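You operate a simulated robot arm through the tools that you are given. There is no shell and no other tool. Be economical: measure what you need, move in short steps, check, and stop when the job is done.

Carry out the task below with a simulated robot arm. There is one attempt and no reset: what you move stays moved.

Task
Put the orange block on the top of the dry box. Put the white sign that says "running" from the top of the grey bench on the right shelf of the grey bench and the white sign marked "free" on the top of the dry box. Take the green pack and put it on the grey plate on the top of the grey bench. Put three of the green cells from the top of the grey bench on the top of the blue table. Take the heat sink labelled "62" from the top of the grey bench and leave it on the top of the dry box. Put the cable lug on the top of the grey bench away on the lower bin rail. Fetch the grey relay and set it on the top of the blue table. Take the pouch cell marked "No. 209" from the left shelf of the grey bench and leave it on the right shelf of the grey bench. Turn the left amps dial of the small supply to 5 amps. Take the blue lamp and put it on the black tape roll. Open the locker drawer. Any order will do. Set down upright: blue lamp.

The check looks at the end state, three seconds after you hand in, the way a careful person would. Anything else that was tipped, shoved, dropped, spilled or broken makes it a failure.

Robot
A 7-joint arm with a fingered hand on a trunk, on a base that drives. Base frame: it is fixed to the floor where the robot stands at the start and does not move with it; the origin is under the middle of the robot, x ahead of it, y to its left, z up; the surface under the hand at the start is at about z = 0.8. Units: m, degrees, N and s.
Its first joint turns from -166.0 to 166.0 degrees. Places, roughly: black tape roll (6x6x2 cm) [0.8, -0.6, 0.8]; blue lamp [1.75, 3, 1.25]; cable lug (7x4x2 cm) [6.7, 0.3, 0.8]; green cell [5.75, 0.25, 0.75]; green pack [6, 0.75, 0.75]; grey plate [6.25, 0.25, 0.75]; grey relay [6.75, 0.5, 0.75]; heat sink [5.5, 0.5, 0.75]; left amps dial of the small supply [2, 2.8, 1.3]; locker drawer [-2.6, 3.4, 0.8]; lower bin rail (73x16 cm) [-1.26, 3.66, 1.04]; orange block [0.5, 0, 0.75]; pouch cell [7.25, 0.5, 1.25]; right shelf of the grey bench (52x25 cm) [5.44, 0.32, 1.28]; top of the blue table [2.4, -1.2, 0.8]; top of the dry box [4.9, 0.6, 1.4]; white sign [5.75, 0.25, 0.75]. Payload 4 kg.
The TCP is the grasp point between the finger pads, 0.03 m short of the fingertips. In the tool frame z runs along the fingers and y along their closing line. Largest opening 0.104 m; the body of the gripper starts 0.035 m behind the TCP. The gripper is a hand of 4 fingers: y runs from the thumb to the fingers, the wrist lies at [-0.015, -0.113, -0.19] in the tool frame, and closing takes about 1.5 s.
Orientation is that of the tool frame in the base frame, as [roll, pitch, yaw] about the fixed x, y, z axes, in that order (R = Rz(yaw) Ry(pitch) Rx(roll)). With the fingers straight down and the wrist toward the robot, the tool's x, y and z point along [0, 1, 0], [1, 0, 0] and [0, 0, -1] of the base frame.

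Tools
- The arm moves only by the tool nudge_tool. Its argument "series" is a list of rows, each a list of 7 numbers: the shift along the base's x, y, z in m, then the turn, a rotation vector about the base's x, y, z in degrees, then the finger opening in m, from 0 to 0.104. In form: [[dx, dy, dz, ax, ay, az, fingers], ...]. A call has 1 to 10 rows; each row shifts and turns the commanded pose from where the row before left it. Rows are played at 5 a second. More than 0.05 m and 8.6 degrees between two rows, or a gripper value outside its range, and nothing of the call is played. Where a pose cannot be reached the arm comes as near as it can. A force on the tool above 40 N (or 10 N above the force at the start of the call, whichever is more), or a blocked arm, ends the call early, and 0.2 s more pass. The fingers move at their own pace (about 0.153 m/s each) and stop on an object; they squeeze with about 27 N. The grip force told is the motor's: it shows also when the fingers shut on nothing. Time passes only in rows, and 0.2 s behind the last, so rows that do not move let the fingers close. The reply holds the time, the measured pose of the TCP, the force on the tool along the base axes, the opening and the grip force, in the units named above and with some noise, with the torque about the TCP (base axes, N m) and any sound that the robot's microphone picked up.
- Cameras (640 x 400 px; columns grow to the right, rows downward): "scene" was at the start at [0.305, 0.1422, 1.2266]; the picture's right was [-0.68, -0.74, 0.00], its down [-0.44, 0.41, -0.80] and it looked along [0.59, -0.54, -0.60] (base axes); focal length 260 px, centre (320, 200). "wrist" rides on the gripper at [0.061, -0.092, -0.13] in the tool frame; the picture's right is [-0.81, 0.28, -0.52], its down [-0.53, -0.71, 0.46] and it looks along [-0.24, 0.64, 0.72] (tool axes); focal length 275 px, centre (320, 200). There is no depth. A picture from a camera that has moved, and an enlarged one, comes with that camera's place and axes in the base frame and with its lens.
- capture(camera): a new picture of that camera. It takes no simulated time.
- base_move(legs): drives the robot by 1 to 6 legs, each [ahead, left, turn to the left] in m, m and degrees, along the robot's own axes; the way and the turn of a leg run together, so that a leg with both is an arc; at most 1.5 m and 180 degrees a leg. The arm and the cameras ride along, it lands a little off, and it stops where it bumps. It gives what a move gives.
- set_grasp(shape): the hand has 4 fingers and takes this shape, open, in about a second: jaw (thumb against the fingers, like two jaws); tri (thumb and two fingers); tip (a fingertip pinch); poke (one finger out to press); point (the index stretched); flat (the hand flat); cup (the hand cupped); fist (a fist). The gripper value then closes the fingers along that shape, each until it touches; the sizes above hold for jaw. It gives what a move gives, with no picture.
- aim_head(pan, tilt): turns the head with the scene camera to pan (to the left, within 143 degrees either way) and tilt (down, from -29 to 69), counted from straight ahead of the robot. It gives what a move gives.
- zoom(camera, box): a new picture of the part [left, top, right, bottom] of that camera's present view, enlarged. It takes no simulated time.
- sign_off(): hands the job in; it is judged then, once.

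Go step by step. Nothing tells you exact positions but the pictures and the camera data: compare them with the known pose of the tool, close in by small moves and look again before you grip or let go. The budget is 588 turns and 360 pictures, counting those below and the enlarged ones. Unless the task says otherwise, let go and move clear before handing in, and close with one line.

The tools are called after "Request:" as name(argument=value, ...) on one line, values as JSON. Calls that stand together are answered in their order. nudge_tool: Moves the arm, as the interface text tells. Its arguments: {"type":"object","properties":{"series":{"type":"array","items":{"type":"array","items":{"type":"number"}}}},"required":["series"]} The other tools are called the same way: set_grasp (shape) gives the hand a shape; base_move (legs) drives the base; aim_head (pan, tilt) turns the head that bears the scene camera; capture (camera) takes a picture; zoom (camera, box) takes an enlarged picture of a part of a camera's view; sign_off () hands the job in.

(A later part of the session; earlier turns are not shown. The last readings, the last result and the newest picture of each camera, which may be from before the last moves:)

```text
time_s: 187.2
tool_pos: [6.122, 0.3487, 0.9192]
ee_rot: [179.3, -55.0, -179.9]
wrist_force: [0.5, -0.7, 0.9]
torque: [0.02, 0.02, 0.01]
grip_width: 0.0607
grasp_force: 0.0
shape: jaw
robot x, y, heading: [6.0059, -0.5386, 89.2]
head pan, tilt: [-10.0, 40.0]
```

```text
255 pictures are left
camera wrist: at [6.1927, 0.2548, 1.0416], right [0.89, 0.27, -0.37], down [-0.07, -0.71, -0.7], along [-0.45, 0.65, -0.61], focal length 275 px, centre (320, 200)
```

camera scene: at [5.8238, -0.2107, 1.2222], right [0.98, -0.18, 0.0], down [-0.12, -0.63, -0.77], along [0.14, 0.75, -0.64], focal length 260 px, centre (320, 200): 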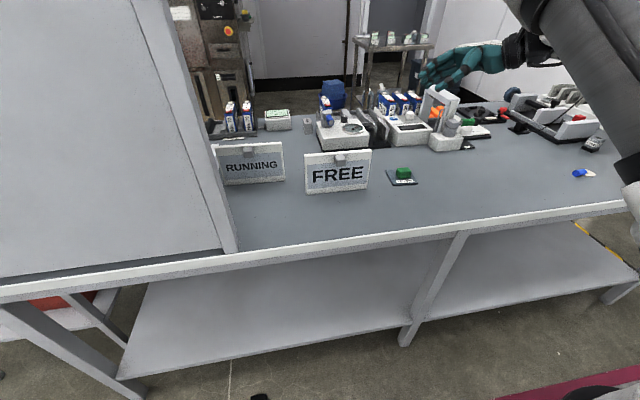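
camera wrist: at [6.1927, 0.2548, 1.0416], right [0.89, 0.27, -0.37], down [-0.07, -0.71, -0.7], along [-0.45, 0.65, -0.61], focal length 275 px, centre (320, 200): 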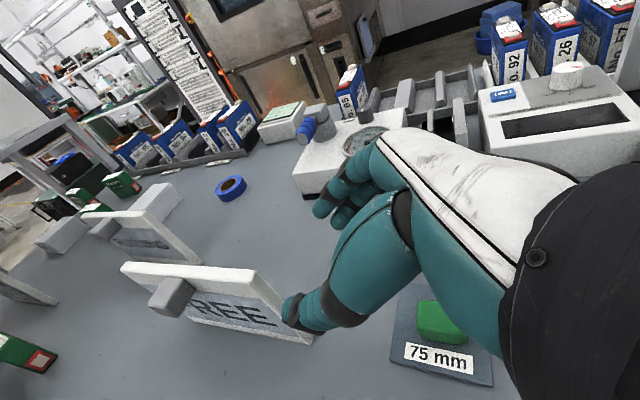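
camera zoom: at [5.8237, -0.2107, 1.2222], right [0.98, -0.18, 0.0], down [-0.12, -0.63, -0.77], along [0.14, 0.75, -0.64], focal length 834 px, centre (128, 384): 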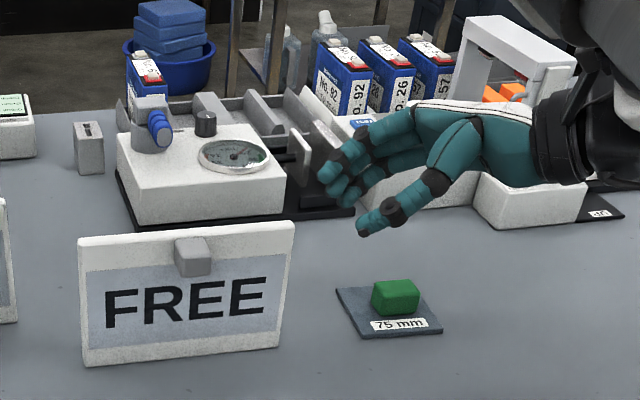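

Request:
nudge_tool(series=[[-0.027, -0.001, -0.02, 0, 0, 0, 0.06], [-0.027, 0, -0.02, 0, 0, 0, 0.06], [0, 0, 0, 0, 0, 0, 0.06]])

Request:
zoom(camera="scene", box=[280, 80, 480, 205])

Request:
zoom(camera="wrist", box=[120, 150, 440, 350])

```text
time_s: 188.0
tool_pos: [6.07, 0.3457, 0.8768]
ee_rot: [179.3, -54.9, -180.0]
wrist_force: [0.2, -0.1, 0.3]
torque: [-0.03, -0.01, 0.01]
grip_width: 0.0604
grasp_force: 0.1
shape: jaw
robot x, y, heading: [6.0052, -0.5359, 89.7]
head pan, tilt: [-10.0, 40.0]
```

```text
3.20 times, centred on (380, 142) of scene
camera zoom: at [5.8237, -0.2107, 1.2222], right [0.98, -0.18, 0.0], down [-0.12, -0.63, -0.77], along [0.14, 0.75, -0.64], focal length 834 px, centre (128, 384)
```

zoom: 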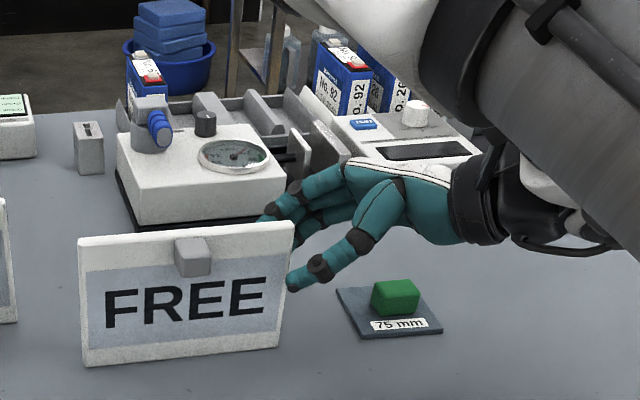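

```text
2.00 times, centred on (280, 250) of wrist
camera zoom: at [6.1408, 0.2515, 0.9997], right [0.89, 0.27, -0.37], down [-0.07, -0.71, -0.7], along [-0.45, 0.65, -0.61], focal length 551 px, centre (400, 100)
```

zoom: 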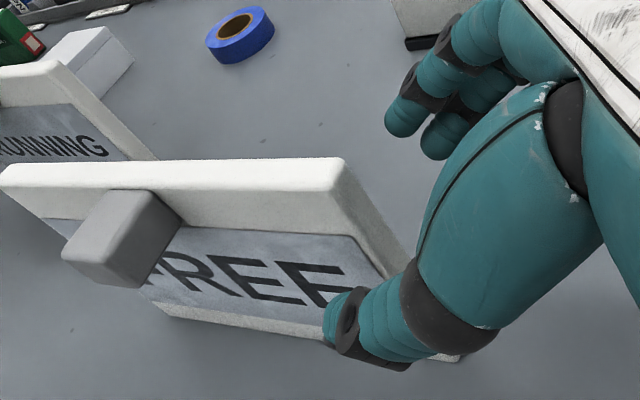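

Request:
nudge_tool(series=[[-0.02, 0, -0.01, 0, 0, 0, 0.06], [-0.018, 0, -0.01, 0, 0, 0, 0.06], [0, 0, 0, 0, 0, 0, 0.06]])

Request:
zoom(camera="wrist", box=[120, 150, 440, 350])

Request:
nudge_tool(series=[[0, 0, 0, 0, 0, 0, 0.03], [0, 0, 0, 0, 0, 0, 0.0], [0, 0, 0, 0, 0, 0, 0.0], [0, 0, 0, 0, 0, 0, 0.0], [0, 0, 0, 0, 0, 0, 0.0], [0, 0, 0, 0, 0, 0, 0.0], [0, 0, 0, 0, 0, 0, 0.0]])

Request:
zoom(camera="wrist", box=[120, 150, 440, 350])

```text
time_s: 188.8
tool_pos: [6.0349, 0.3466, 0.8579]
ee_rot: [179.3, -55.0, -179.9]
wrist_force: [0.4, 0.6, 0.3]
torque: [0.0, 0.0, 0.0]
grip_width: 0.0604
grasp_force: 0.0
shape: jaw
robot x, y, heading: [6.0077, -0.5336, 89.7]
head pan, tilt: [-10.0, 40.0]
```

```text
2.00 times, centred on (280, 250) of wrist
camera zoom: at [6.105, 0.2517, 0.9803], right [0.89, 0.27, -0.37], down [-0.07, -0.71, -0.7], along [-0.45, 0.65, -0.61], focal length 551 px, centre (400, 100)
```

zoom: 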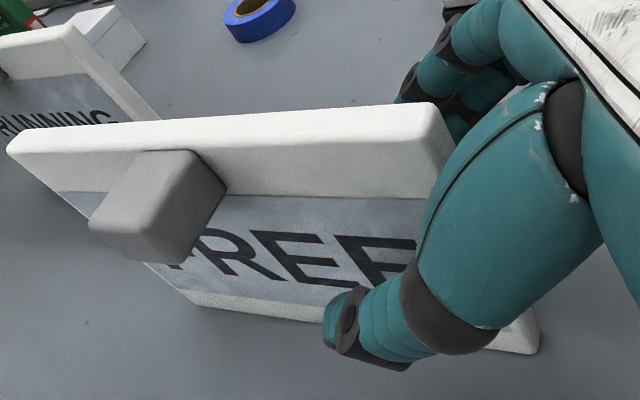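

```text
time_s: 190.4
tool_pos: [6.0354, 0.3468, 0.8574]
ee_rot: [179.3, -55.0, -180.0]
wrist_force: [0.6, 0.4, -0.6]
torque: [0.04, -0.01, 0.04]
grip_width: 0.0081
grasp_force: 26.7
shape: jaw
robot x, y, heading: [6.0053, -0.5363, 89.5]
head pan, tilt: [-10.0, 40.0]
```

```text
2.00 times, centred on (280, 250) of wrist
camera zoom: at [6.1052, 0.2518, 0.9804], right [0.89, 0.27, -0.37], down [-0.07, -0.71, -0.7], along [-0.45, 0.65, -0.61], focal length 551 px, centre (400, 100)
```

zoom: 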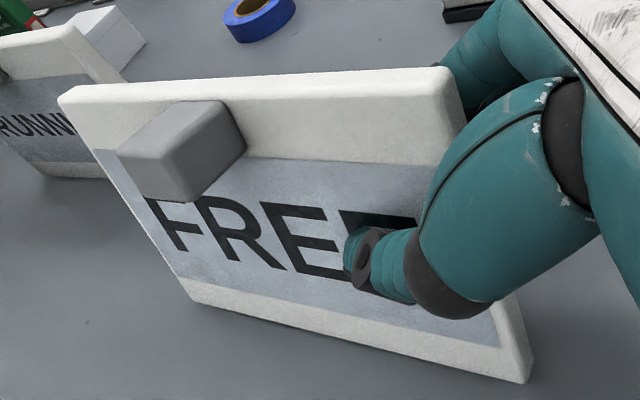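

Gripped. I'll lift a little and check.

Request:
nudge_tool(series=[[0, 0, 0.02, 0, 0, 0, 0], [0, 0, 0.03, 0, 0, 0, 0], [0, 0, 0.04, 0, 0, 0, 0], [0, 0, 0, 0, 0, 0, 0]])

Request:
zoom(camera="scene", box=[260, 60, 480, 205])

```text
time_s: 191.4
tool_pos: [6.0354, 0.3457, 0.9499]
ee_rot: [179.4, -55.0, -179.9]
wrist_force: [-0.7, -0.1, -1.5]
torque: [0.02, -0.08, -0.01]
grip_width: 0.0081
grasp_force: 27.2
shape: jaw
robot x, y, heading: [6.0068, -0.5363, 89.6]
head pan, tilt: [-10.0, 40.0]
```

```text
2.76 times, centred on (370, 132) of scene
camera zoom: at [5.8237, -0.2107, 1.2222], right [0.98, -0.18, 0.0], down [-0.12, -0.63, -0.77], along [0.14, 0.75, -0.64], focal length 719 px, centre (182, 386)
```

zoom: 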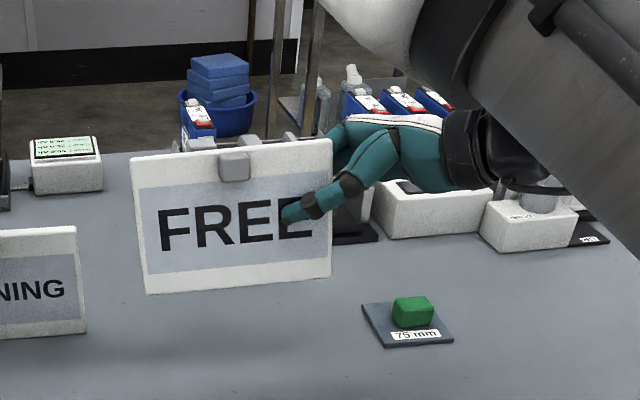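

The sign is held level. I'll raise it, turn the hand so the fingers point north, then drive to the dry box.

Request:
nudge_tool(series=[[0, -0.01, 0.045, 0, 0, 0, 0], [0, -0.01, 0.045, 0, 0, 0, 0], [0, -0.01, 0.045, 0, 0, 0, 0], [0, -0.01, 0.045, 0, 0, 0, 0], [0, -0.01, 0.045, 0, 0, 0, 0], [0, 0, 0.03, 0, 0, -8, 0], [0, 0, 0, 0, 0, -8, 0], [0, 0, 0, 0, 0, -8, 0], [0, 0, 0, 0, 0, -8, 0], [0, 0, 0, 0, 0, -8, 0]])

Request:
nudge_tool(series=[[0, 0, 0, 0, 0, -8, 0], [0, 0, 0, 0, 0, -8, 0], [0, 0, 0, 0, 0, -8, 0], [0, 0, 0, 0, 0, -8, 0], [0, 0, 0, 0, 0, -8, 0], [0, 0, 0, 0, 0, -8, 0], [0, 0, 0, 0, 0, -2, 0], [0, 0, 0, 0, 0, 0, 0]])

Request:
capture(camera="scene")

```text
time_s: 193.6
tool_pos: [6.035, 0.2959, 1.2027]
ee_rot: [179.4, -55.0, 139.8]
wrist_force: [0.2, 0.7, -1.9]
torque: [-0.07, -0.04, -0.02]
grip_width: 0.0079
grasp_force: 26.8
shape: jaw
robot x, y, heading: [6.0077, -0.5352, 89.6]
head pan, tilt: [-10.0, 40.0]
```

```text
time_s: 194.6
tool_pos: [6.0804, 0.2956, 1.2168]
ee_rot: [-153.9, -57.0, 85.7]
wrist_force: [-0.4, -0.4, -2.0]
torque: [-0.09, -0.06, -0.02]
grip_width: 0.0077
grasp_force: 26.7
shape: jaw
robot x, y, heading: [6.0031, -0.5363, 89.5]
head pan, tilt: [-10.0, 40.0]
stopped in row 5: the arm was blocked; the commanded pose is now the measured one
```

```text
249 pictures are left
camera scene: at [5.8174, -0.2116, 1.2183], right [0.99, -0.11, 0.0], down [-0.08, -0.67, -0.74], along [0.08, 0.73, -0.68], focal length 260 px, centre (320, 200)
```

scene: 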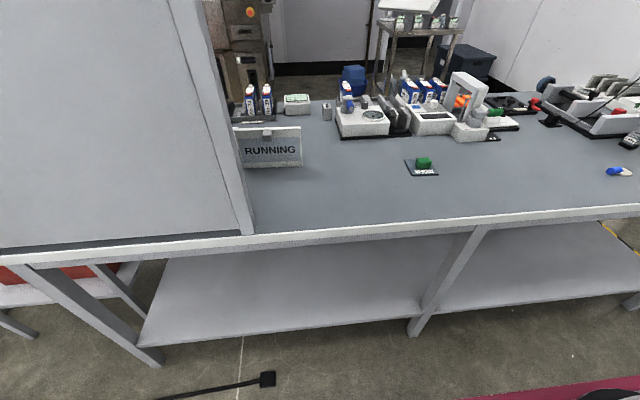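

The arm touched the robot's own head while turning. I'll shift the hand away to the right and forward, then look.

Request:
nudge_tool(series=[[0.03, 0.03, 0, 0, 0, 0, 0], [0.03, 0.03, 0, 0, 0, 0, 0], [0.03, 0.03, 0, 0, 0, 0, 0], [0.03, 0.03, 0, 0, 0, 0, 0], [0, 0, 0, 0, 0, 0, 0]])

Request:
aim_head(pan=-25, tilt=10)

Request:
capture(camera="scene")

Request:
capture(camera="wrist")

```text
time_s: 195.8
tool_pos: [6.2007, 0.4124, 1.2175]
ee_rot: [-154.4, -57.1, 86.3]
wrist_force: [-0.5, -0.5, -1.0]
torque: [-0.05, -0.02, -0.03]
grip_width: 0.0077
grasp_force: 27.1
shape: jaw
robot x, y, heading: [6.0074, -0.5392, 89.5]
head pan, tilt: [-10.0, 40.0]
```

```text
time_s: 196.8
tool_pos: [6.2018, 0.4115, 1.2178]
ee_rot: [-154.5, -57.1, 86.2]
wrist_force: [-0.2, 0.0, -2.2]
torque: [-0.11, -0.03, -0.01]
grip_width: 0.0079
grasp_force: 26.7
shape: jaw
robot x, y, heading: [6.0068, -0.5357, 89.6]
head pan, tilt: [-25.0, 10.0]
```

```text
248 pictures are left
camera scene: at [5.8482, -0.2102, 1.2698], right [0.9, -0.43, 0.0], down [-0.07, -0.16, -0.98], along [0.42, 0.89, -0.17], focal length 260 px, centre (320, 200)
```

scene: 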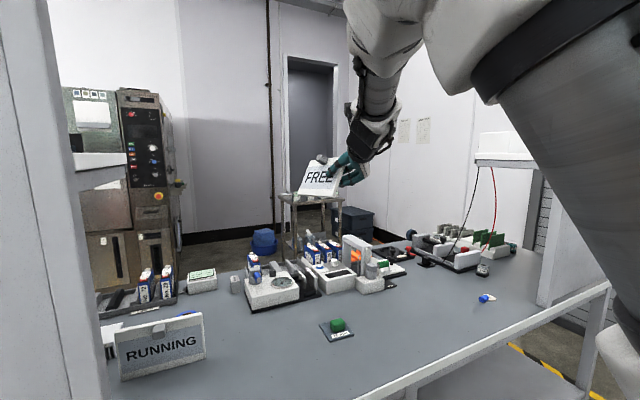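

```text
247 pictures are left
camera wrist: at [6.1676, 0.3141, 1.3528], right [0.42, -0.76, -0.49], down [-0.85, -0.15, -0.5], along [0.31, 0.63, -0.71], focal length 275 px, centre (320, 200)
```

wrist: 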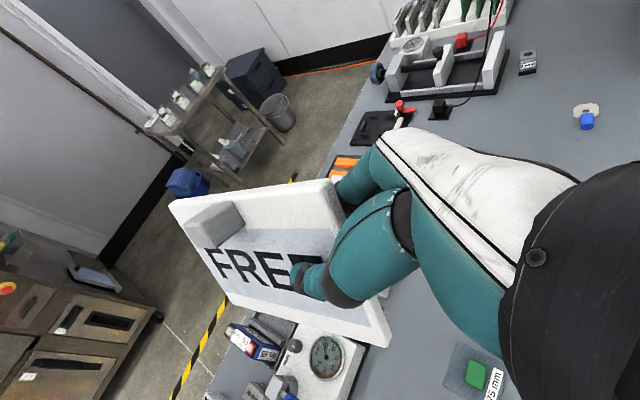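

The sign is still held and the hand is clear of the head. I'll correct the leftover roll so the fingers point straight north.

Request:
nudge_tool(series=[[0.01, 0.01, 0, -0.3, -4.7, -5.9, 0], [0.01, 0.01, 0, -0.3, -4.7, -5.9, 0], [0.01, 0.01, 0, -0.3, -4.7, -5.9, 0], [0, 0, 0, 0, 0, 0, 0]])

Request:
capture(camera="scene")

```text
time_s: 197.8
tool_pos: [6.2297, 0.4446, 1.2181]
ee_rot: [179.6, -56.6, 90.2]
wrist_force: [0.3, 0.6, -1.8]
torque: [-0.11, 0.02, 0.01]
grip_width: 0.008
grasp_force: 26.3
shape: jaw
robot x, y, heading: [6.0106, -0.5371, 89.5]
head pan, tilt: [-25.0, 10.0]
```

```text
246 pictures are left
camera scene: at [5.8481, -0.2104, 1.2699], right [0.9, -0.43, 0.0], down [-0.07, -0.16, -0.98], along [0.42, 0.89, -0.17], focal length 260 px, centre (320, 200)
```

scene: 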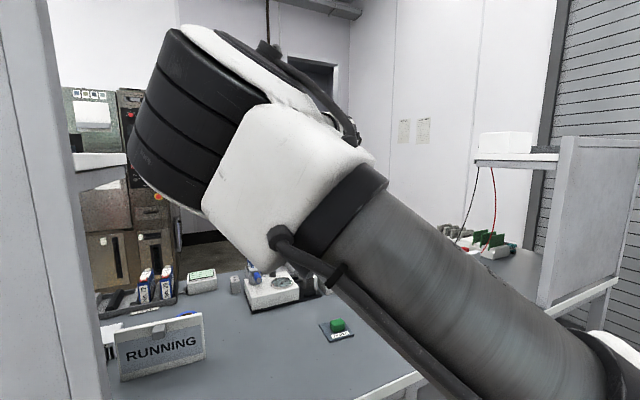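

I'll back well clear of the shelf's back panel, then strafe west to the dry box.

Request:
base_move(legs=[[-0.55, 0, 0.5], [0, 0.63, 0], [0, 0.63, 0]])

Request:
nudge_tool(series=[[-0.01, 0, 0.045, 0, 0, 0, 0], [-0.01, 0, 0.045, 0, 0, 0, 0], [-0.01, 0, 0.045, 0, 0, 0, 0], [-0.01, 0, 0.045, 0, 0, 0, 0], [-0.01, 0, 0.045, 0, 0, 0, 0], [-0.01, -0.01, 0.045, 0, 0, 0, 0], [0, -0.01, 0.04, 0, 0, 0, 0], [0, 0, 0, 0, 0, 0, 0]])

Request:
aim_head(pan=0, tilt=-5)

Request:
capture(camera="scene")

Request:
capture(camera="wrist")

```text
time_s: 207.2
tool_pos: [4.9719, -0.0865, 1.217]
ee_rot: [179.8, -56.6, 89.3]
wrist_force: [-0.3, 0.1, -1.4]
torque: [-0.09, -0.01, 0.0]
grip_width: 0.0079
grasp_force: 26.6
shape: jaw
robot x, y, heading: [4.734, -1.0681, 89.0]
head pan, tilt: [-25.0, 10.0]
```

```text
time_s: 209.0
tool_pos: [4.9088, -0.1057, 1.527]
ee_rot: [179.7, -56.6, 89.5]
wrist_force: [-0.2, 0.9, -1.0]
torque: [-0.1, 0.03, 0.03]
grip_width: 0.0079
grasp_force: 27.3
shape: jaw
robot x, y, heading: [4.7347, -1.0646, 88.8]
head pan, tilt: [-25.0, 10.0]
```

```text
time_s: 209.9
tool_pos: [4.9097, -0.1042, 1.5275]
ee_rot: [179.6, -56.6, 89.5]
wrist_force: [0.2, -0.2, -2.4]
torque: [-0.07, -0.03, 0.01]
grip_width: 0.0077
grasp_force: 27.4
shape: jaw
robot x, y, heading: [4.7349, -1.0648, 88.4]
head pan, tilt: [0.0, -5.0]
```

```text
245 pictures are left
camera scene: at [4.5422, -0.7308, 1.2936], right [1.0, -0.02, 0.0], down [0.0, 0.09, -1.0], along [0.02, 1.0, 0.09], focal length 260 px, centre (320, 200)
```

scene: 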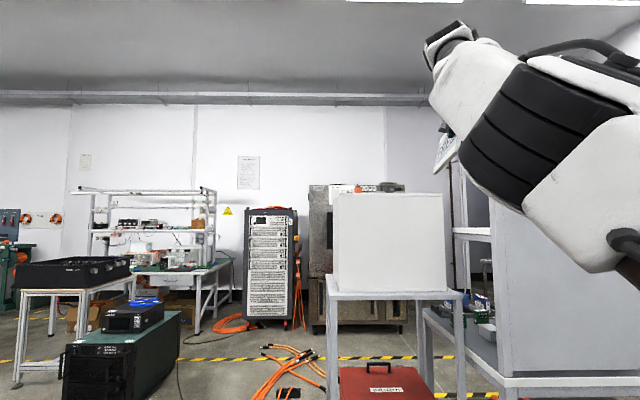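

```text
244 pictures are left
camera wrist: at [4.8158, -0.1796, 1.6481], right [0.26, -0.88, -0.39], down [-0.71, 0.1, -0.7], along [0.65, 0.46, -0.6], focal length 275 px, centre (320, 200)
```

wrist: 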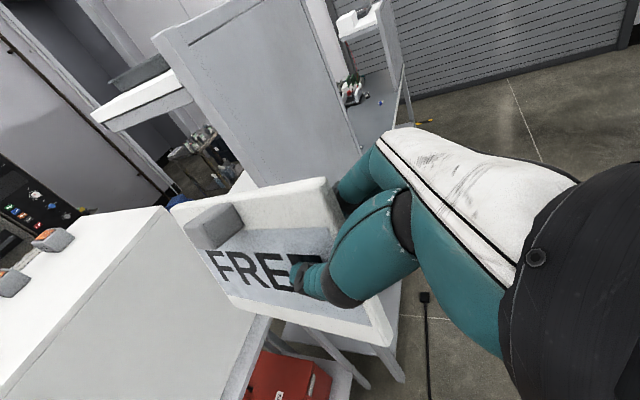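

The sign is at 1.53 m, so its lower edge is about 2.5 cm above the box top. Two cubes sit at the back of the box, so I'll aim the sign at x≈4.83, y 0.45–0.62. Driving in.

Request:
base_move(legs=[[0.4, 0.06, 1.2]])

Request:
aim_head(pan=-15, tilt=-10)

Request:
capture(camera="scene")

Request:
capture(camera="wrist")

```text
time_s: 212.4
tool_pos: [4.8413, 0.3055, 1.5272]
ee_rot: [179.4, -56.6, 90.3]
wrist_force: [-0.6, 0.7, -0.8]
torque: [-0.11, 0.02, 0.01]
grip_width: 0.0077
grasp_force: 26.8
shape: jaw
robot x, y, heading: [4.6809, -0.6557, 89.5]
head pan, tilt: [0.0, -5.0]
```

```text
time_s: 213.2
tool_pos: [4.8405, 0.3055, 1.5263]
ee_rot: [179.5, -56.6, 90.4]
wrist_force: [-0.8, -0.3, -1.6]
torque: [-0.13, -0.01, 0.05]
grip_width: 0.0077
grasp_force: 26.8
shape: jaw
robot x, y, heading: [4.6801, -0.6501, 89.3]
head pan, tilt: [-15.0, -10.0]
```

```text
243 pictures are left
camera scene: at [4.5041, -0.3308, 1.3011], right [0.96, -0.27, 0.0], down [0.05, 0.17, -0.98], along [0.26, 0.95, 0.17], focal length 260 px, centre (320, 200)
```

scene: 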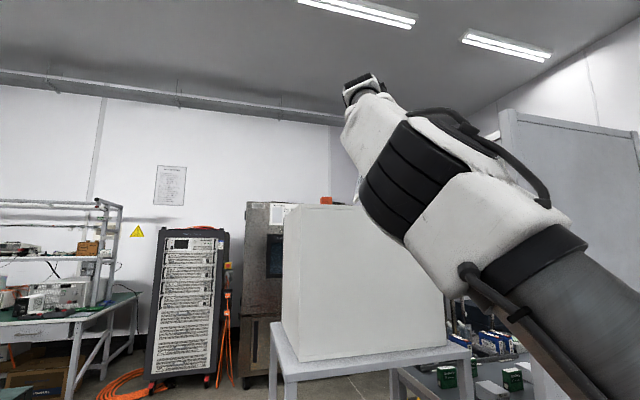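

```text
242 pictures are left
camera wrist: at [4.7489, 0.23, 1.6481], right [0.28, -0.88, -0.39], down [-0.71, 0.09, -0.7], along [0.65, 0.47, -0.6], focal length 275 px, centre (320, 200)
```

wrist: 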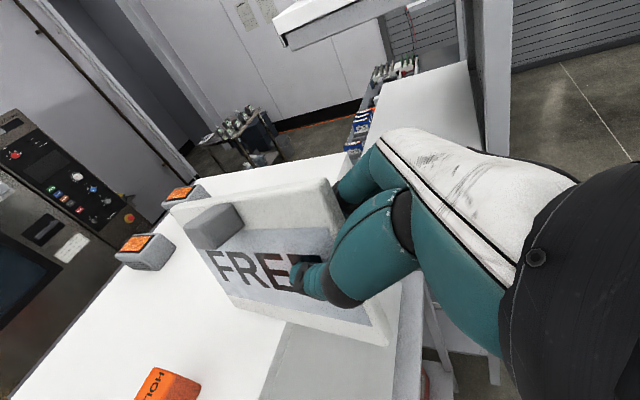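

Request:
base_move(legs=[[0.165, 0.0, 0.5]])

Request:
capture(camera="wrist")

Request:
capture(camera="scene")

```text
time_s: 214.7
tool_pos: [4.8348, 0.4733, 1.5263]
ee_rot: [179.8, -56.6, 90.6]
wrist_force: [-0.4, -0.9, -1.9]
torque: [-0.08, -0.03, 0.02]
grip_width: 0.0078
grasp_force: 26.9
shape: jaw
robot x, y, heading: [4.6799, -0.4905, 90.0]
head pan, tilt: [-15.0, -10.0]
```

```text
241 pictures are left
camera wrist: at [4.7425, 0.3967, 1.6481], right [0.28, -0.88, -0.39], down [-0.71, 0.08, -0.7], along [0.64, 0.48, -0.6], focal length 275 px, centre (320, 200)
```

wrist: 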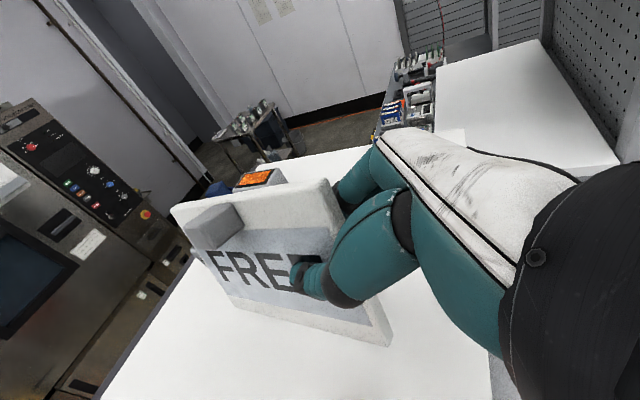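

```text
240 pictures are left
camera scene: at [4.5022, -0.1661, 1.3011], right [0.97, -0.26, 0.0], down [0.04, 0.17, -0.98], along [0.25, 0.95, 0.17], focal length 260 px, centre (320, 200)
```

scene: 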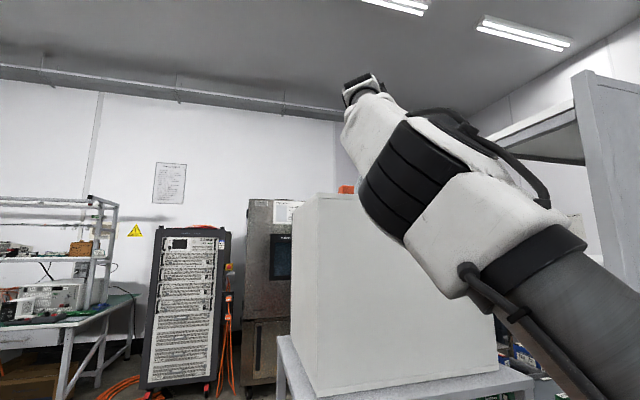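

The sign is over a clear spot. I'll level it and lower to contact.

Request:
nudge_tool(series=[[0, 0, 0, -1.6, 0, -0.5, 0], [0, 0, -0.01, 0, 0, 0, 0], [0, 0, -0.006, 0, 0, 0, 0], [0, 0, -0.004, 0, 0, 0, 0], [0, 0, -0.004, 0, 0, 0, 0], [0, 0, 0, 0, 0, 0, 0]])

Request:
zoom(camera="wrist", box=[120, 150, 440, 370])

```text
time_s: 216.1
tool_pos: [4.8338, 0.4729, 1.504]
ee_rot: [179.6, -55.0, 90.3]
wrist_force: [-0.2, 0.2, 0.2]
torque: [0.09, 0.0, -0.01]
grip_width: 0.0082
grasp_force: 26.7
shape: jaw
robot x, y, heading: [4.6786, -0.4897, 90.2]
head pan, tilt: [-15.0, -10.0]
```

```text
1.82 times, centred on (280, 260) of wrist
camera zoom: at [4.7412, 0.4014, 1.6269], right [0.27, -0.89, -0.37], down [-0.71, 0.07, -0.7], along [0.65, 0.45, -0.61], focal length 500 px, centre (393, 91)
```

zoom: 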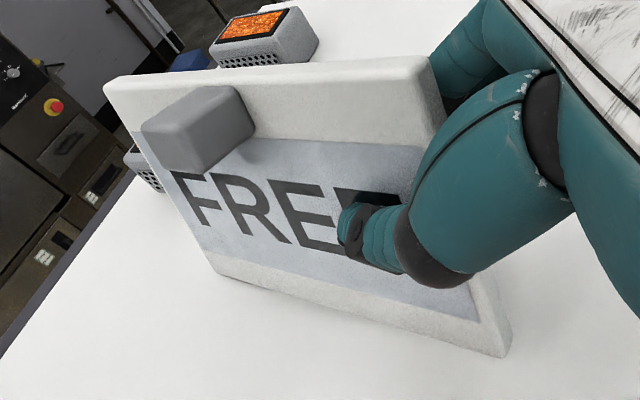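

Request:
nudge_tool(series=[[0, 0, -0.002, 0, 0, 0, 0], [0, 0, -0.002, 0, 0, 0, 0], [0, 0, 0, 0, 0, 0, 0]])

```text
time_s: 216.8
tool_pos: [4.8338, 0.4741, 1.4981]
ee_rot: [179.7, -55.1, 90.2]
wrist_force: [0.6, -0.7, 0.0]
torque: [0.12, 0.0, -0.02]
grip_width: 0.0081
grasp_force: 27.7
shape: jaw
robot x, y, heading: [4.6832, -0.4879, 90.0]
head pan, tilt: [-15.0, -10.0]
```

Request:
nudge_tool(series=[[0, 0, -0.003, 0, 0, 0, 0], [0, 0, -0.003, 0, 0, 0, 0], [0, 0, 0, 0, 0, 0, 0]])

Request:
zoom(camera="wrist", box=[120, 150, 440, 370])

```text
time_s: 217.7
tool_pos: [4.8345, 0.4724, 1.4939]
ee_rot: [179.6, -55.1, 90.1]
wrist_force: [1.8, -0.8, 8.7]
torque: [0.25, 0.0, -0.04]
grip_width: 0.0081
grasp_force: 26.8
shape: jaw
robot x, y, heading: [4.6781, -0.4898, 90.2]
head pan, tilt: [-15.0, -10.0]
```

```text
1.82 times, centred on (280, 260) of wrist
camera zoom: at [4.7418, 0.4001, 1.6173], right [0.27, -0.89, -0.37], down [-0.71, 0.07, -0.7], along [0.65, 0.45, -0.61], focal length 500 px, centre (393, 91)
```

zoom: 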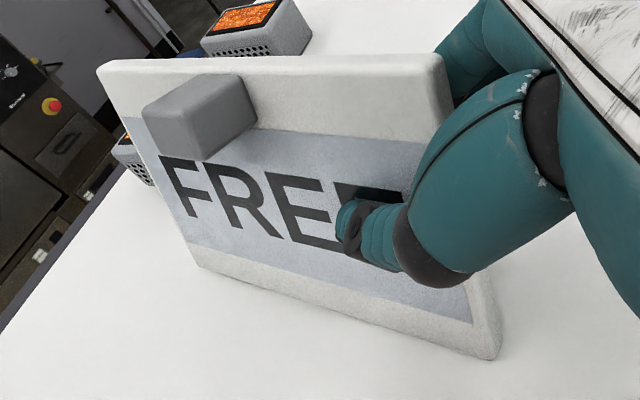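

The sign is seated. I'll open slowly and back out along the finger direction.

Request:
nudge_tool(series=[[0, 0, 0.001, 0, 0, 0, 0.015], [0, 0, 0, 0, 0, 0, 0.025], [0, 0, 0, 0, 0, 0, 0.04], [0, 0, 0, 0, 0, 0, 0.05], [0, -0.015, 0.008, 0, 0, 0, 0.05], [0, -0.025, 0.01, 0, 0, 0, 0.05], [0, -0.03, 0.01, 0, 0, 0, 0.05], [0, -0.03, 0.01, 0, 0, 0, 0.05], [0, 0, 0, 0, 0, 0, 0.05]])

Request:
capture(camera="wrist")

```text
time_s: 219.7
tool_pos: [4.8335, 0.3745, 1.5293]
ee_rot: [179.7, -55.0, 90.2]
wrist_force: [-0.2, 0.1, 0.3]
torque: [0.01, 0.0, 0.04]
grip_width: 0.0502
grasp_force: 0.2
shape: jaw
robot x, y, heading: [4.6823, -0.4868, 89.9]
head pan, tilt: [-15.0, -10.0]
```

```text
237 pictures are left
camera wrist: at [4.7403, 0.3021, 1.6523], right [0.27, -0.89, -0.37], down [-0.71, 0.07, -0.7], along [0.65, 0.45, -0.61], focal length 275 px, centre (320, 200)
```

wrist: 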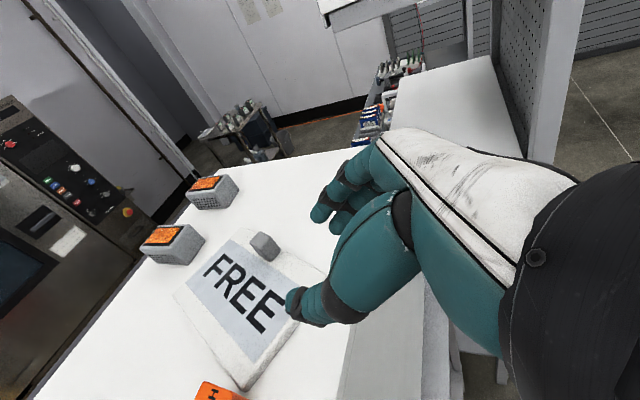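

The FREE sign settled flat, face up, fully on the dry box. Next is RUNNING, so I'll back off and return east.

Request:
base_move(legs=[[-0.55, 0, 0], [0, -0.65, 0], [0, -0.65, 0]])

Request:
aim_head(pan=0, tilt=15)

Request:
capture(camera="scene")

Request:
capture(camera="wrist")

```text
time_s: 229.2
tool_pos: [6.1221, -0.166, 1.5279]
ee_rot: [179.7, -54.9, 90.7]
wrist_force: [0.9, 0.0, -0.3]
torque: [-0.01, 0.01, 0.01]
grip_width: 0.0498
grasp_force: 0.0
shape: jaw
robot x, y, heading: [5.9776, -1.029, 90.3]
head pan, tilt: [-15.0, -10.0]
```

```text
time_s: 230.1
tool_pos: [6.1213, -0.1662, 1.5288]
ee_rot: [179.6, -55.1, 90.6]
wrist_force: [-0.2, -0.2, 0.0]
torque: [-0.02, 0.0, 0.02]
grip_width: 0.0501
grasp_force: 0.1
shape: jaw
robot x, y, heading: [5.976, -1.0314, 90.4]
head pan, tilt: [0.0, 15.0]
```

```text
236 pictures are left
camera scene: at [5.7742, -0.6979, 1.2618], right [1.0, 0.01, 0.0], down [0.0, -0.26, -0.97], along [-0.01, 0.97, -0.26], focal length 260 px, centre (320, 200)
```

scene: 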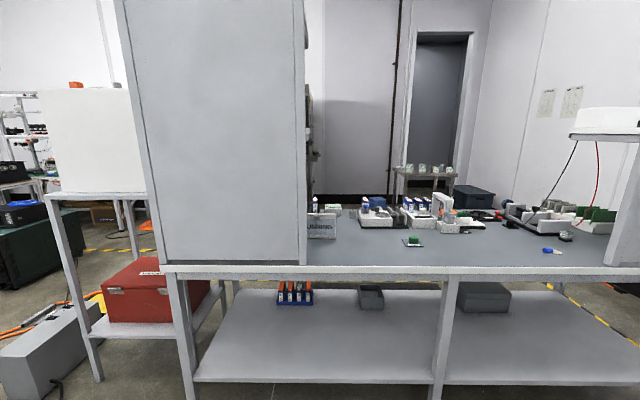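

```text
235 pictures are left
camera wrist: at [6.0299, -0.2391, 1.6522], right [0.28, -0.89, -0.37], down [-0.71, 0.06, -0.7], along [0.64, 0.46, -0.61], focal length 275 px, centre (320, 200)
```

wrist: 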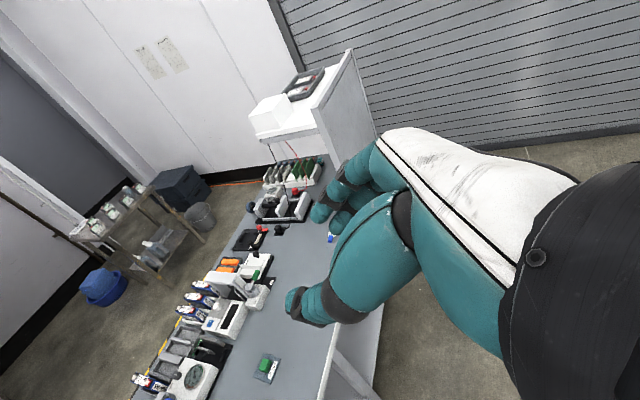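

Request:
zoom(camera="wrist", box=[220, 40, 400, 160])

```text
3.33 times, centred on (310, 100) of wrist
camera zoom: at [6.0299, -0.2391, 1.6522], right [0.28, -0.89, -0.37], down [-0.71, 0.06, -0.7], along [0.64, 0.46, -0.61], focal length 918 px, centre (353, 533)
```

zoom: 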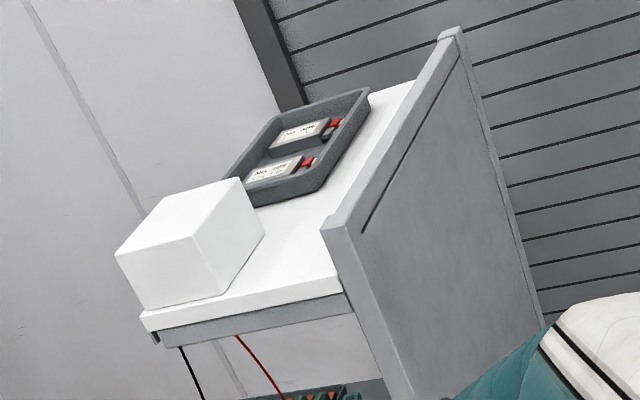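

I found the pouch cells lying in a grey tray on the left shelf. For RUNNING, I'll first turn the hand back to pointing -x, well away from the head.

Request:
nudge_tool(series=[[0.04, 0, -0.02, 0, 0, 0, 0.06], [0.04, 0, -0.02, 0, 0, 8.5, 0.06], [0.02, 0, -0.02, 0, 0, 8.5, 0.06], [0, 0, -0.02, 0, 0, 8.5, 0.06], [0, 0, -0.02, 0, 0, 8.5, 0.06], [0, 0, -0.02, 0, 0, 8.5, 0.06], [0, 0, -0.02, 0, 0, 8.5, 0.06], [0, 0, -0.02, 0, 0, 8.5, 0.06], [0, 0, -0.02, 0, 0, 8.5, 0.06], [0, 0, -0.02, 0, 0, 8.5, 0.06]])

Request:
nudge_tool(series=[[0, 0, -0.04, 0, 0, 8.5, 0.06], [0, 0, -0.045, 0, 0, 4, 0.06], [0, 0, -0.045, 0, 0, 0, 0.06], [0, 0, -0.045, 0, 0, 0, 0.06], [0, 0, -0.045, 0, 0, 0, 0.06], [0, 0, 0, 0, 0, 0, 0.06]])

Request:
capture(camera="scene")

```text
time_s: 232.3
tool_pos: [6.2246, -0.1666, 1.3319]
ee_rot: [179.3, -55.1, 167.4]
wrist_force: [0.9, -2.0, 0.8]
torque: [-0.03, -0.05, -0.07]
grip_width: 0.0598
grasp_force: 0.0
shape: jaw
robot x, y, heading: [5.973, -1.0295, 90.6]
head pan, tilt: [0.0, 15.0]
```

```text
time_s: 233.7
tool_pos: [6.204, -0.1734, 1.1065]
ee_rot: [179.4, -55.0, 179.8]
wrist_force: [-0.6, 0.1, -0.8]
torque: [0.02, 0.06, 0.01]
grip_width: 0.0598
grasp_force: 0.0
shape: jaw
out of reach, approached as far as the arm can: row 1, 2
robot x, y, heading: [5.975, -1.0304, 90.6]
head pan, tilt: [0.0, 15.0]
```

```text
233 pictures are left
camera scene: at [5.7742, -0.6979, 1.2617], right [1.0, 0.01, 0.0], down [0.0, -0.26, -0.97], along [-0.01, 0.97, -0.26], focal length 260 px, centre (320, 200)
```

scene: 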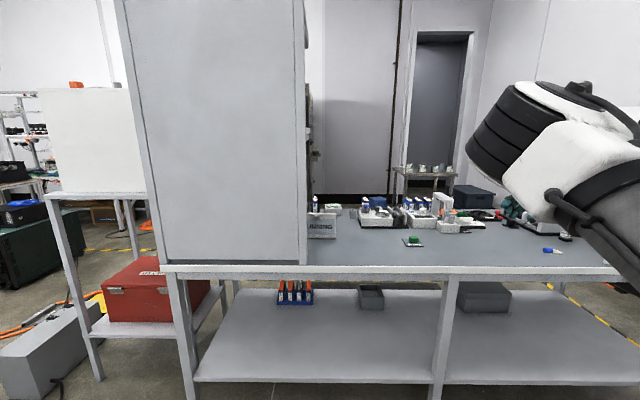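

Request:
base_move(legs=[[0.57, 0.15, -0.5]])

Request:
aim_head(pan=5, tilt=35)

Request:
capture(camera="scene")

Request:
capture(camera="wrist")

```text
time_s: 237.0
tool_pos: [6.0678, 0.4001, 1.107]
ee_rot: [179.6, -55.1, 178.8]
wrist_force: [-0.3, 0.5, -0.2]
torque: [-0.01, -0.01, 0.02]
grip_width: 0.0596
grasp_force: 0.0
shape: jaw
robot x, y, heading: [5.8283, -0.4528, 89.8]
head pan, tilt: [0.0, 15.0]
```

```text
time_s: 237.9
tool_pos: [6.0693, 0.4017, 1.1076]
ee_rot: [179.7, -55.1, 178.7]
wrist_force: [0.0, -0.4, 0.5]
torque: [0.0, 0.01, -0.01]
grip_width: 0.0599
grasp_force: 0.0
shape: jaw
robot x, y, heading: [5.8247, -0.4515, 89.7]
head pan, tilt: [5.0, 35.0]
```

```text
232 pictures are left
camera scene: at [5.6238, -0.1229, 1.2298], right [1.0, 0.08, 0.0], down [0.05, -0.57, -0.82], along [-0.07, 0.82, -0.57], focal length 260 px, centre (320, 200)
```

scene: 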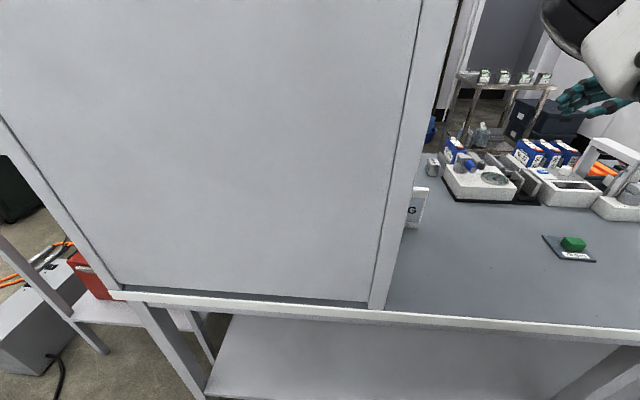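

```text
231 pictures are left
camera wrist: at [6.137, 0.3063, 1.2304], right [0.9, 0.25, -0.37], down [-0.09, -0.71, -0.7], along [-0.44, 0.66, -0.61], focal length 275 px, centre (320, 200)
```

wrist: 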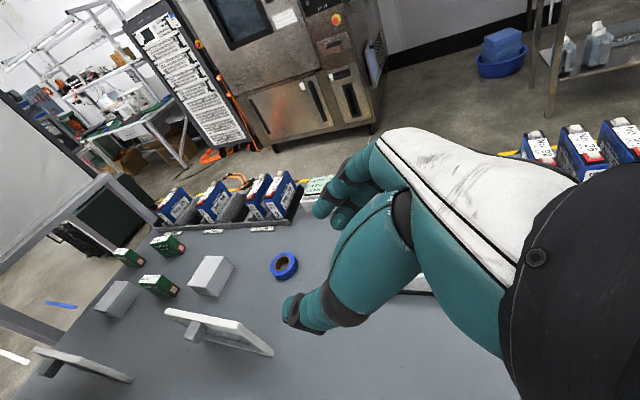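

RUNNING's right edge is at x≈5.832 and y≈0.417–0.429. I'll approach it as I did FREE.

Request:
nudge_tool(series=[[-0.03, 0.0035, -0.032, 0, 0, 0.2, 0.06], [-0.03, 0.0035, -0.032, 0, 0, 0.2, 0.06], [-0.03, 0.0035, -0.032, 0, 0, 0.2, 0.06], [-0.03, 0.0035, -0.032, 0, 0, 0.2, 0.06], [-0.03, 0.0035, -0.032, 0, 0, 0.2, 0.06], [-0.03, 0.0035, -0.032, 0, 0, 0.2, 0.06], [0, 0, 0, 0, 0, 0, 0.06]])

Request:
capture(camera="wrist")

Request:
zoom(camera="scene", box=[380, 120, 580, 250])

```text
time_s: 239.7
tool_pos: [5.9238, 0.4294, 0.9165]
ee_rot: [179.6, -55.1, 177.8]
wrist_force: [-0.2, 0.5, 0.2]
torque: [0.01, 0.01, 0.0]
grip_width: 0.0598
grasp_force: 0.2
shape: jaw
robot x, y, heading: [5.8319, -0.4408, 88.2]
head pan, tilt: [5.0, 35.0]
stopped in row 7: the arm was blocked; the commanded pose is now the measured one
```

```text
230 pictures are left
camera wrist: at [5.9909, 0.3338, 1.0397], right [0.9, 0.24, -0.37], down [-0.1, -0.71, -0.7], along [-0.43, 0.67, -0.61], focal length 275 px, centre (320, 200)
```

wrist: 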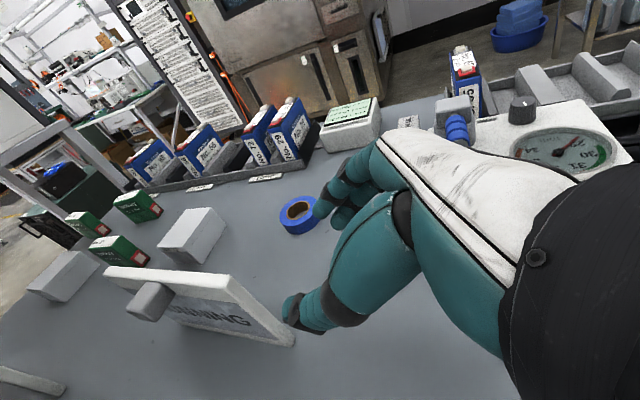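

```text
3.08 times, centred on (480, 185) of scene
camera zoom: at [5.639, -0.1034, 1.2305], right [1.0, 0.06, 0.0], down [0.03, -0.57, -0.82], along [-0.05, 0.82, -0.57], focal length 802 px, centre (-172, 246)
```

zoom: 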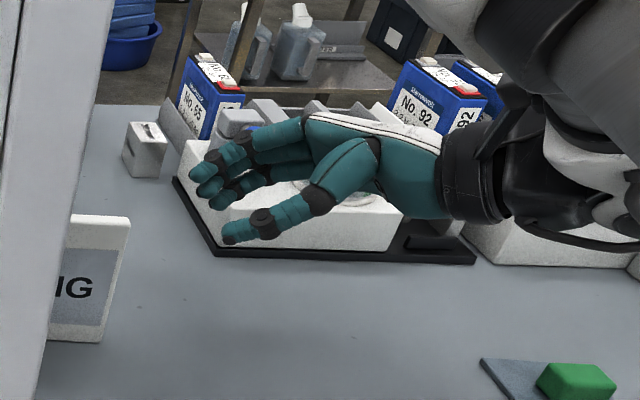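

The arm was blocked by something. I'll look at the elbow and wrist surroundings before going on.

Request:
aim_head(pan=-40, tilt=20)

Request:
capture(camera="scene")

Request:
aim_head(pan=-70, tilt=40)

Request:
capture(camera="scene")

```text
time_s: 240.8
tool_pos: [5.9225, 0.4311, 0.9159]
ee_rot: [179.5, -55.3, 178.0]
wrist_force: [0.7, -0.1, -0.3]
torque: [-0.01, 0.02, -0.02]
grip_width: 0.0597
grasp_force: 0.1
shape: jaw
robot x, y, heading: [5.8316, -0.4389, 88.2]
head pan, tilt: [-40.0, 20.0]
```

```text
228 pictures are left
camera scene: at [5.7064, -0.1222, 1.2544], right [0.75, -0.67, 0.0], down [-0.23, -0.25, -0.94], along [0.62, 0.7, -0.34], focal length 260 px, centre (320, 200)
```

scene: 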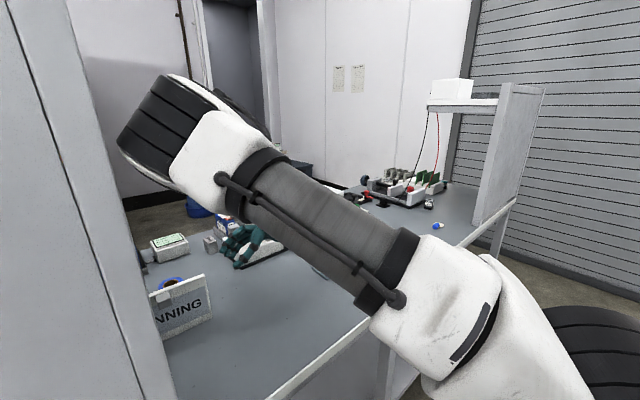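

```text
time_s: 241.7
tool_pos: [5.9227, 0.4305, 0.9166]
ee_rot: [179.6, -55.3, 177.9]
wrist_force: [0.2, -0.3, 0.2]
torque: [-0.03, 0.02, -0.02]
grip_width: 0.0598
grasp_force: 0.1
shape: jaw
robot x, y, heading: [5.8324, -0.4378, 88.2]
head pan, tilt: [-70.0, 40.0]
```

```text
227 pictures are left
camera scene: at [5.7251, -0.1651, 1.223], right [0.31, -0.95, 0.0], down [-0.61, -0.2, -0.76], along [0.72, 0.24, -0.65], focal length 260 px, centre (320, 200)
```

scene: 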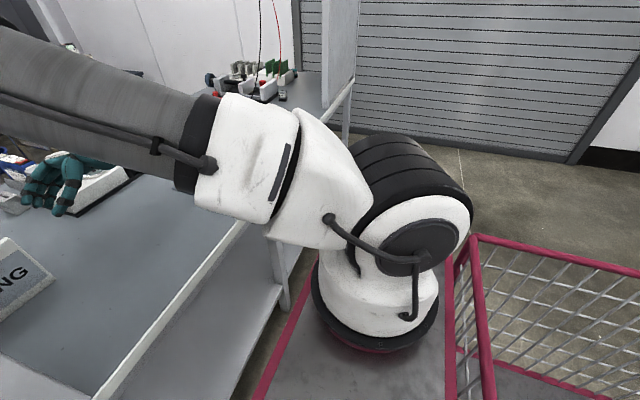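

The elbow has flipped to the left and is hitting the shelf panel. I'll back off, return the hand to vertical and check whether the elbow returns to its earlier posture.

Request:
base_move(legs=[[0, -0.15, 0], [-0.35, 0, 1.8]])

Request:
nudge_tool(series=[[0, 0, 0.04, 0, -8.5, 0, 0.06], [0, 0, 0.04, 0, -8.5, 0, 0.06], [0, 0, 0.04, 0, -8.5, 0, 0.06], [0, 0, 0.02, 0, -8.5, 0, 0.06], [0, 0, 0, 0, -8.5, 0, 0.06], [0, 0, 0, 0, -8.5, 0, 0.06], [0, 0, 0, 0, -4, 0, 0.06], [0, 0, 0, 0, 0, 0, 0.06]])

Request:
aim_head(pan=-40, tilt=10)

Request:
capture(camera="scene")

```text
time_s: 245.0
tool_pos: [6.0406, 0.0791, 0.9161]
ee_rot: [179.6, -54.9, 179.3]
wrist_force: [0.4, -0.7, -0.1]
torque: [0.03, 0.02, -0.01]
grip_width: 0.0601
grasp_force: 0.0
shape: jaw
robot x, y, heading: [5.9676, -0.7916, 89.4]
head pan, tilt: [-70.0, 40.0]
```

```text
time_s: 246.8
tool_pos: [6.0397, 0.078, 1.0543]
ee_rot: [179.0, 0.2, 179.5]
wrist_force: [-0.4, 0.7, -0.5]
torque: [-0.01, 0.01, 0.01]
grip_width: 0.0596
grasp_force: 0.1
shape: jaw
robot x, y, heading: [5.9743, -0.7911, 89.3]
head pan, tilt: [-70.0, 40.0]
```

```text
time_s: 247.7
tool_pos: [6.0399, 0.0783, 1.0545]
ee_rot: [179.0, 0.1, 179.5]
wrist_force: [0.1, -0.5, 0.6]
torque: [-0.02, 0.01, -0.02]
grip_width: 0.0598
grasp_force: 0.1
shape: jaw
robot x, y, heading: [5.9704, -0.7931, 89.5]
head pan, tilt: [-40.0, 10.0]
```

```text
226 pictures are left
camera scene: at [5.8354, -0.4762, 1.2698], right [0.76, -0.65, 0.0], down [-0.11, -0.13, -0.98], along [0.64, 0.75, -0.17], focal length 260 px, centre (320, 200)
```

scene: 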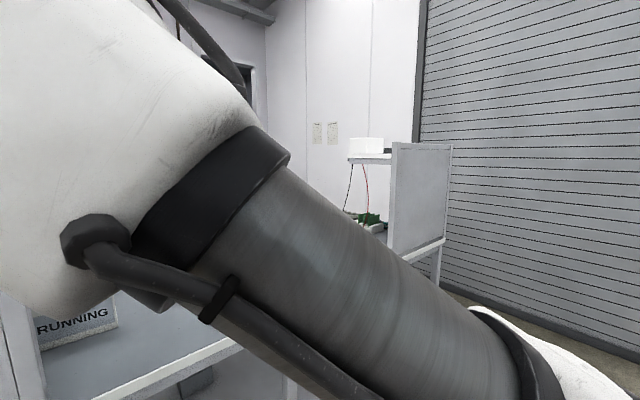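

Request:
nudge_tool(series=[[0, 0.01, 0.02, 0, 0, 8.5, 0.06], [0, 0.01, 0.02, 0, 0, 8.5, 0.06], [0, 0.01, 0.02, 0, 0, 8.5, 0.06], [0, 0.01, 0, 0, 0, 8.5, 0.06], [0, 0.01, 0, 0, 0, 8.5, 0.06], [0, 0, 0, 0, 0, 8.5, 0.06], [0, 0, 0, 0, 0, 8.5, 0.06], [0, 0, 0, 0, 0, 8.5, 0.06], [0, 0, 0, 0, 0, 8.5, 0.06], [0, 0, 0, 0, 0, 8.5, 0.06]])

Request:
capture(camera="scene")

```text
time_s: 249.9
tool_pos: [6.0399, 0.1297, 1.1156]
ee_rot: [179.0, 0.1, -95.4]
wrist_force: [0.6, 0.1, -0.5]
torque: [0.02, -0.01, 0.01]
grip_width: 0.0598
grasp_force: 0.0
shape: jaw
robot x, y, heading: [5.9715, -0.7876, 89.1]
head pan, tilt: [-40.0, 10.0]
```

```text
225 pictures are left
camera scene: at [5.8353, -0.4763, 1.2699], right [0.76, -0.65, 0.0], down [-0.11, -0.13, -0.98], along [0.64, 0.75, -0.17], focal length 260 px, centre (320, 200)
```

scene: 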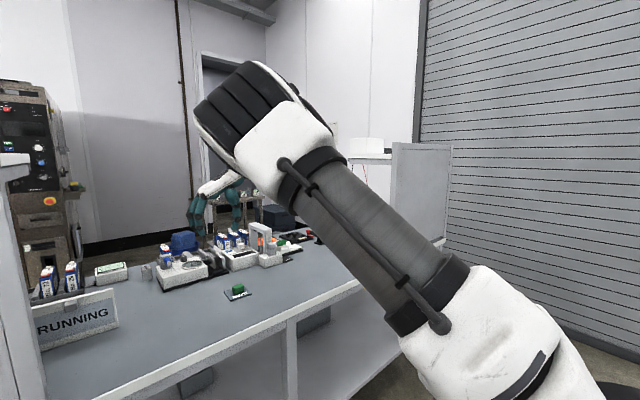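

The elbow is back on the right now. I'll turn the hand to yaw 180 while keeping it out to the right, as I did for the FREE pick-up.

Request:
nudge_tool(series=[[0.03, 0, 0, 0, 0, -8.5, 0.06], [0.03, 0, 0, 0, 0, -8.5, 0.06], [0.03, 0, 0, 0, 0, -8.5, 0.06], [0.03, 0, 0, 0, 0, -8.5, 0.06], [0.03, 0, 0, 0, 0, -8.5, 0.06], [0.01, 0, 0, 0, 0, -8.5, 0.06], [0, 0, 0, 0, 0, -8.5, 0.06], [0, 0, 0, 0, 0, -8.5, 0.06], [0, 0, 0, 0, 0, -8.5, 0.06], [0, 0, 0, 0, 0, -8, 0.06]])

Request:
nudge_tool(series=[[0, 0, 0, 0, 8.5, 0, 0.06], [0, 0, 0, 0, 8.5, 0, 0.06], [0, 0, 0, 0, 8.5, 0, 0.06], [0, 0, 0, 0, 8.5, 0, 0.06], [0, 0, 0, 0, 8.5, 0, 0.06], [0, 0, 0, 0, 8.5, 0, 0.06], [0, 0, 0, 0, 4, 0, 0.06], [0, 0, 0, 0, 0, 0, 0.06]])

Request:
capture(camera="scene")

```text
time_s: 252.1
tool_pos: [6.2013, 0.1276, 1.114]
ee_rot: [179.0, 0.1, 179.8]
wrist_force: [0.8, 0.6, 0.1]
torque: [0.06, 0.01, -0.02]
grip_width: 0.0598
grasp_force: 0.2
shape: jaw
robot x, y, heading: [5.9758, -0.7922, 89.2]
head pan, tilt: [-40.0, 10.0]
```

```text
time_s: 253.9
tool_pos: [6.1929, 0.1288, 1.1154]
ee_rot: [179.0, -55.0, -180.0]
wrist_force: [0.5, -1.0, 0.1]
torque: [0.0, -0.02, 0.03]
grip_width: 0.0599
grasp_force: 0.1
shape: jaw
out of reach, approached as far as the arm can: row 7
robot x, y, heading: [5.9706, -0.7886, 89.4]
head pan, tilt: [-40.0, 10.0]
```

```text
224 pictures are left
camera scene: at [5.8354, -0.4762, 1.2699], right [0.76, -0.65, 0.0], down [-0.11, -0.13, -0.98], along [0.64, 0.75, -0.17], focal length 260 px, centre (320, 200)
```

scene: 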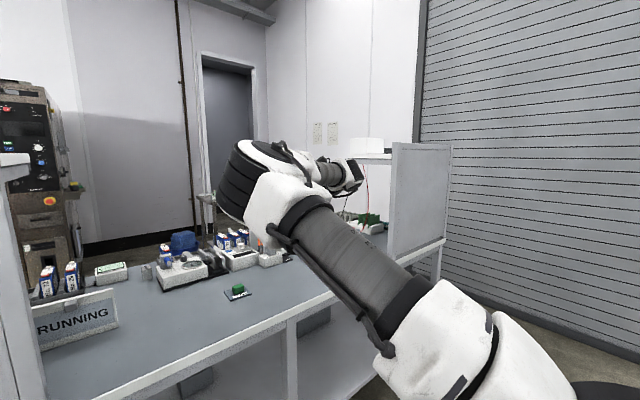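

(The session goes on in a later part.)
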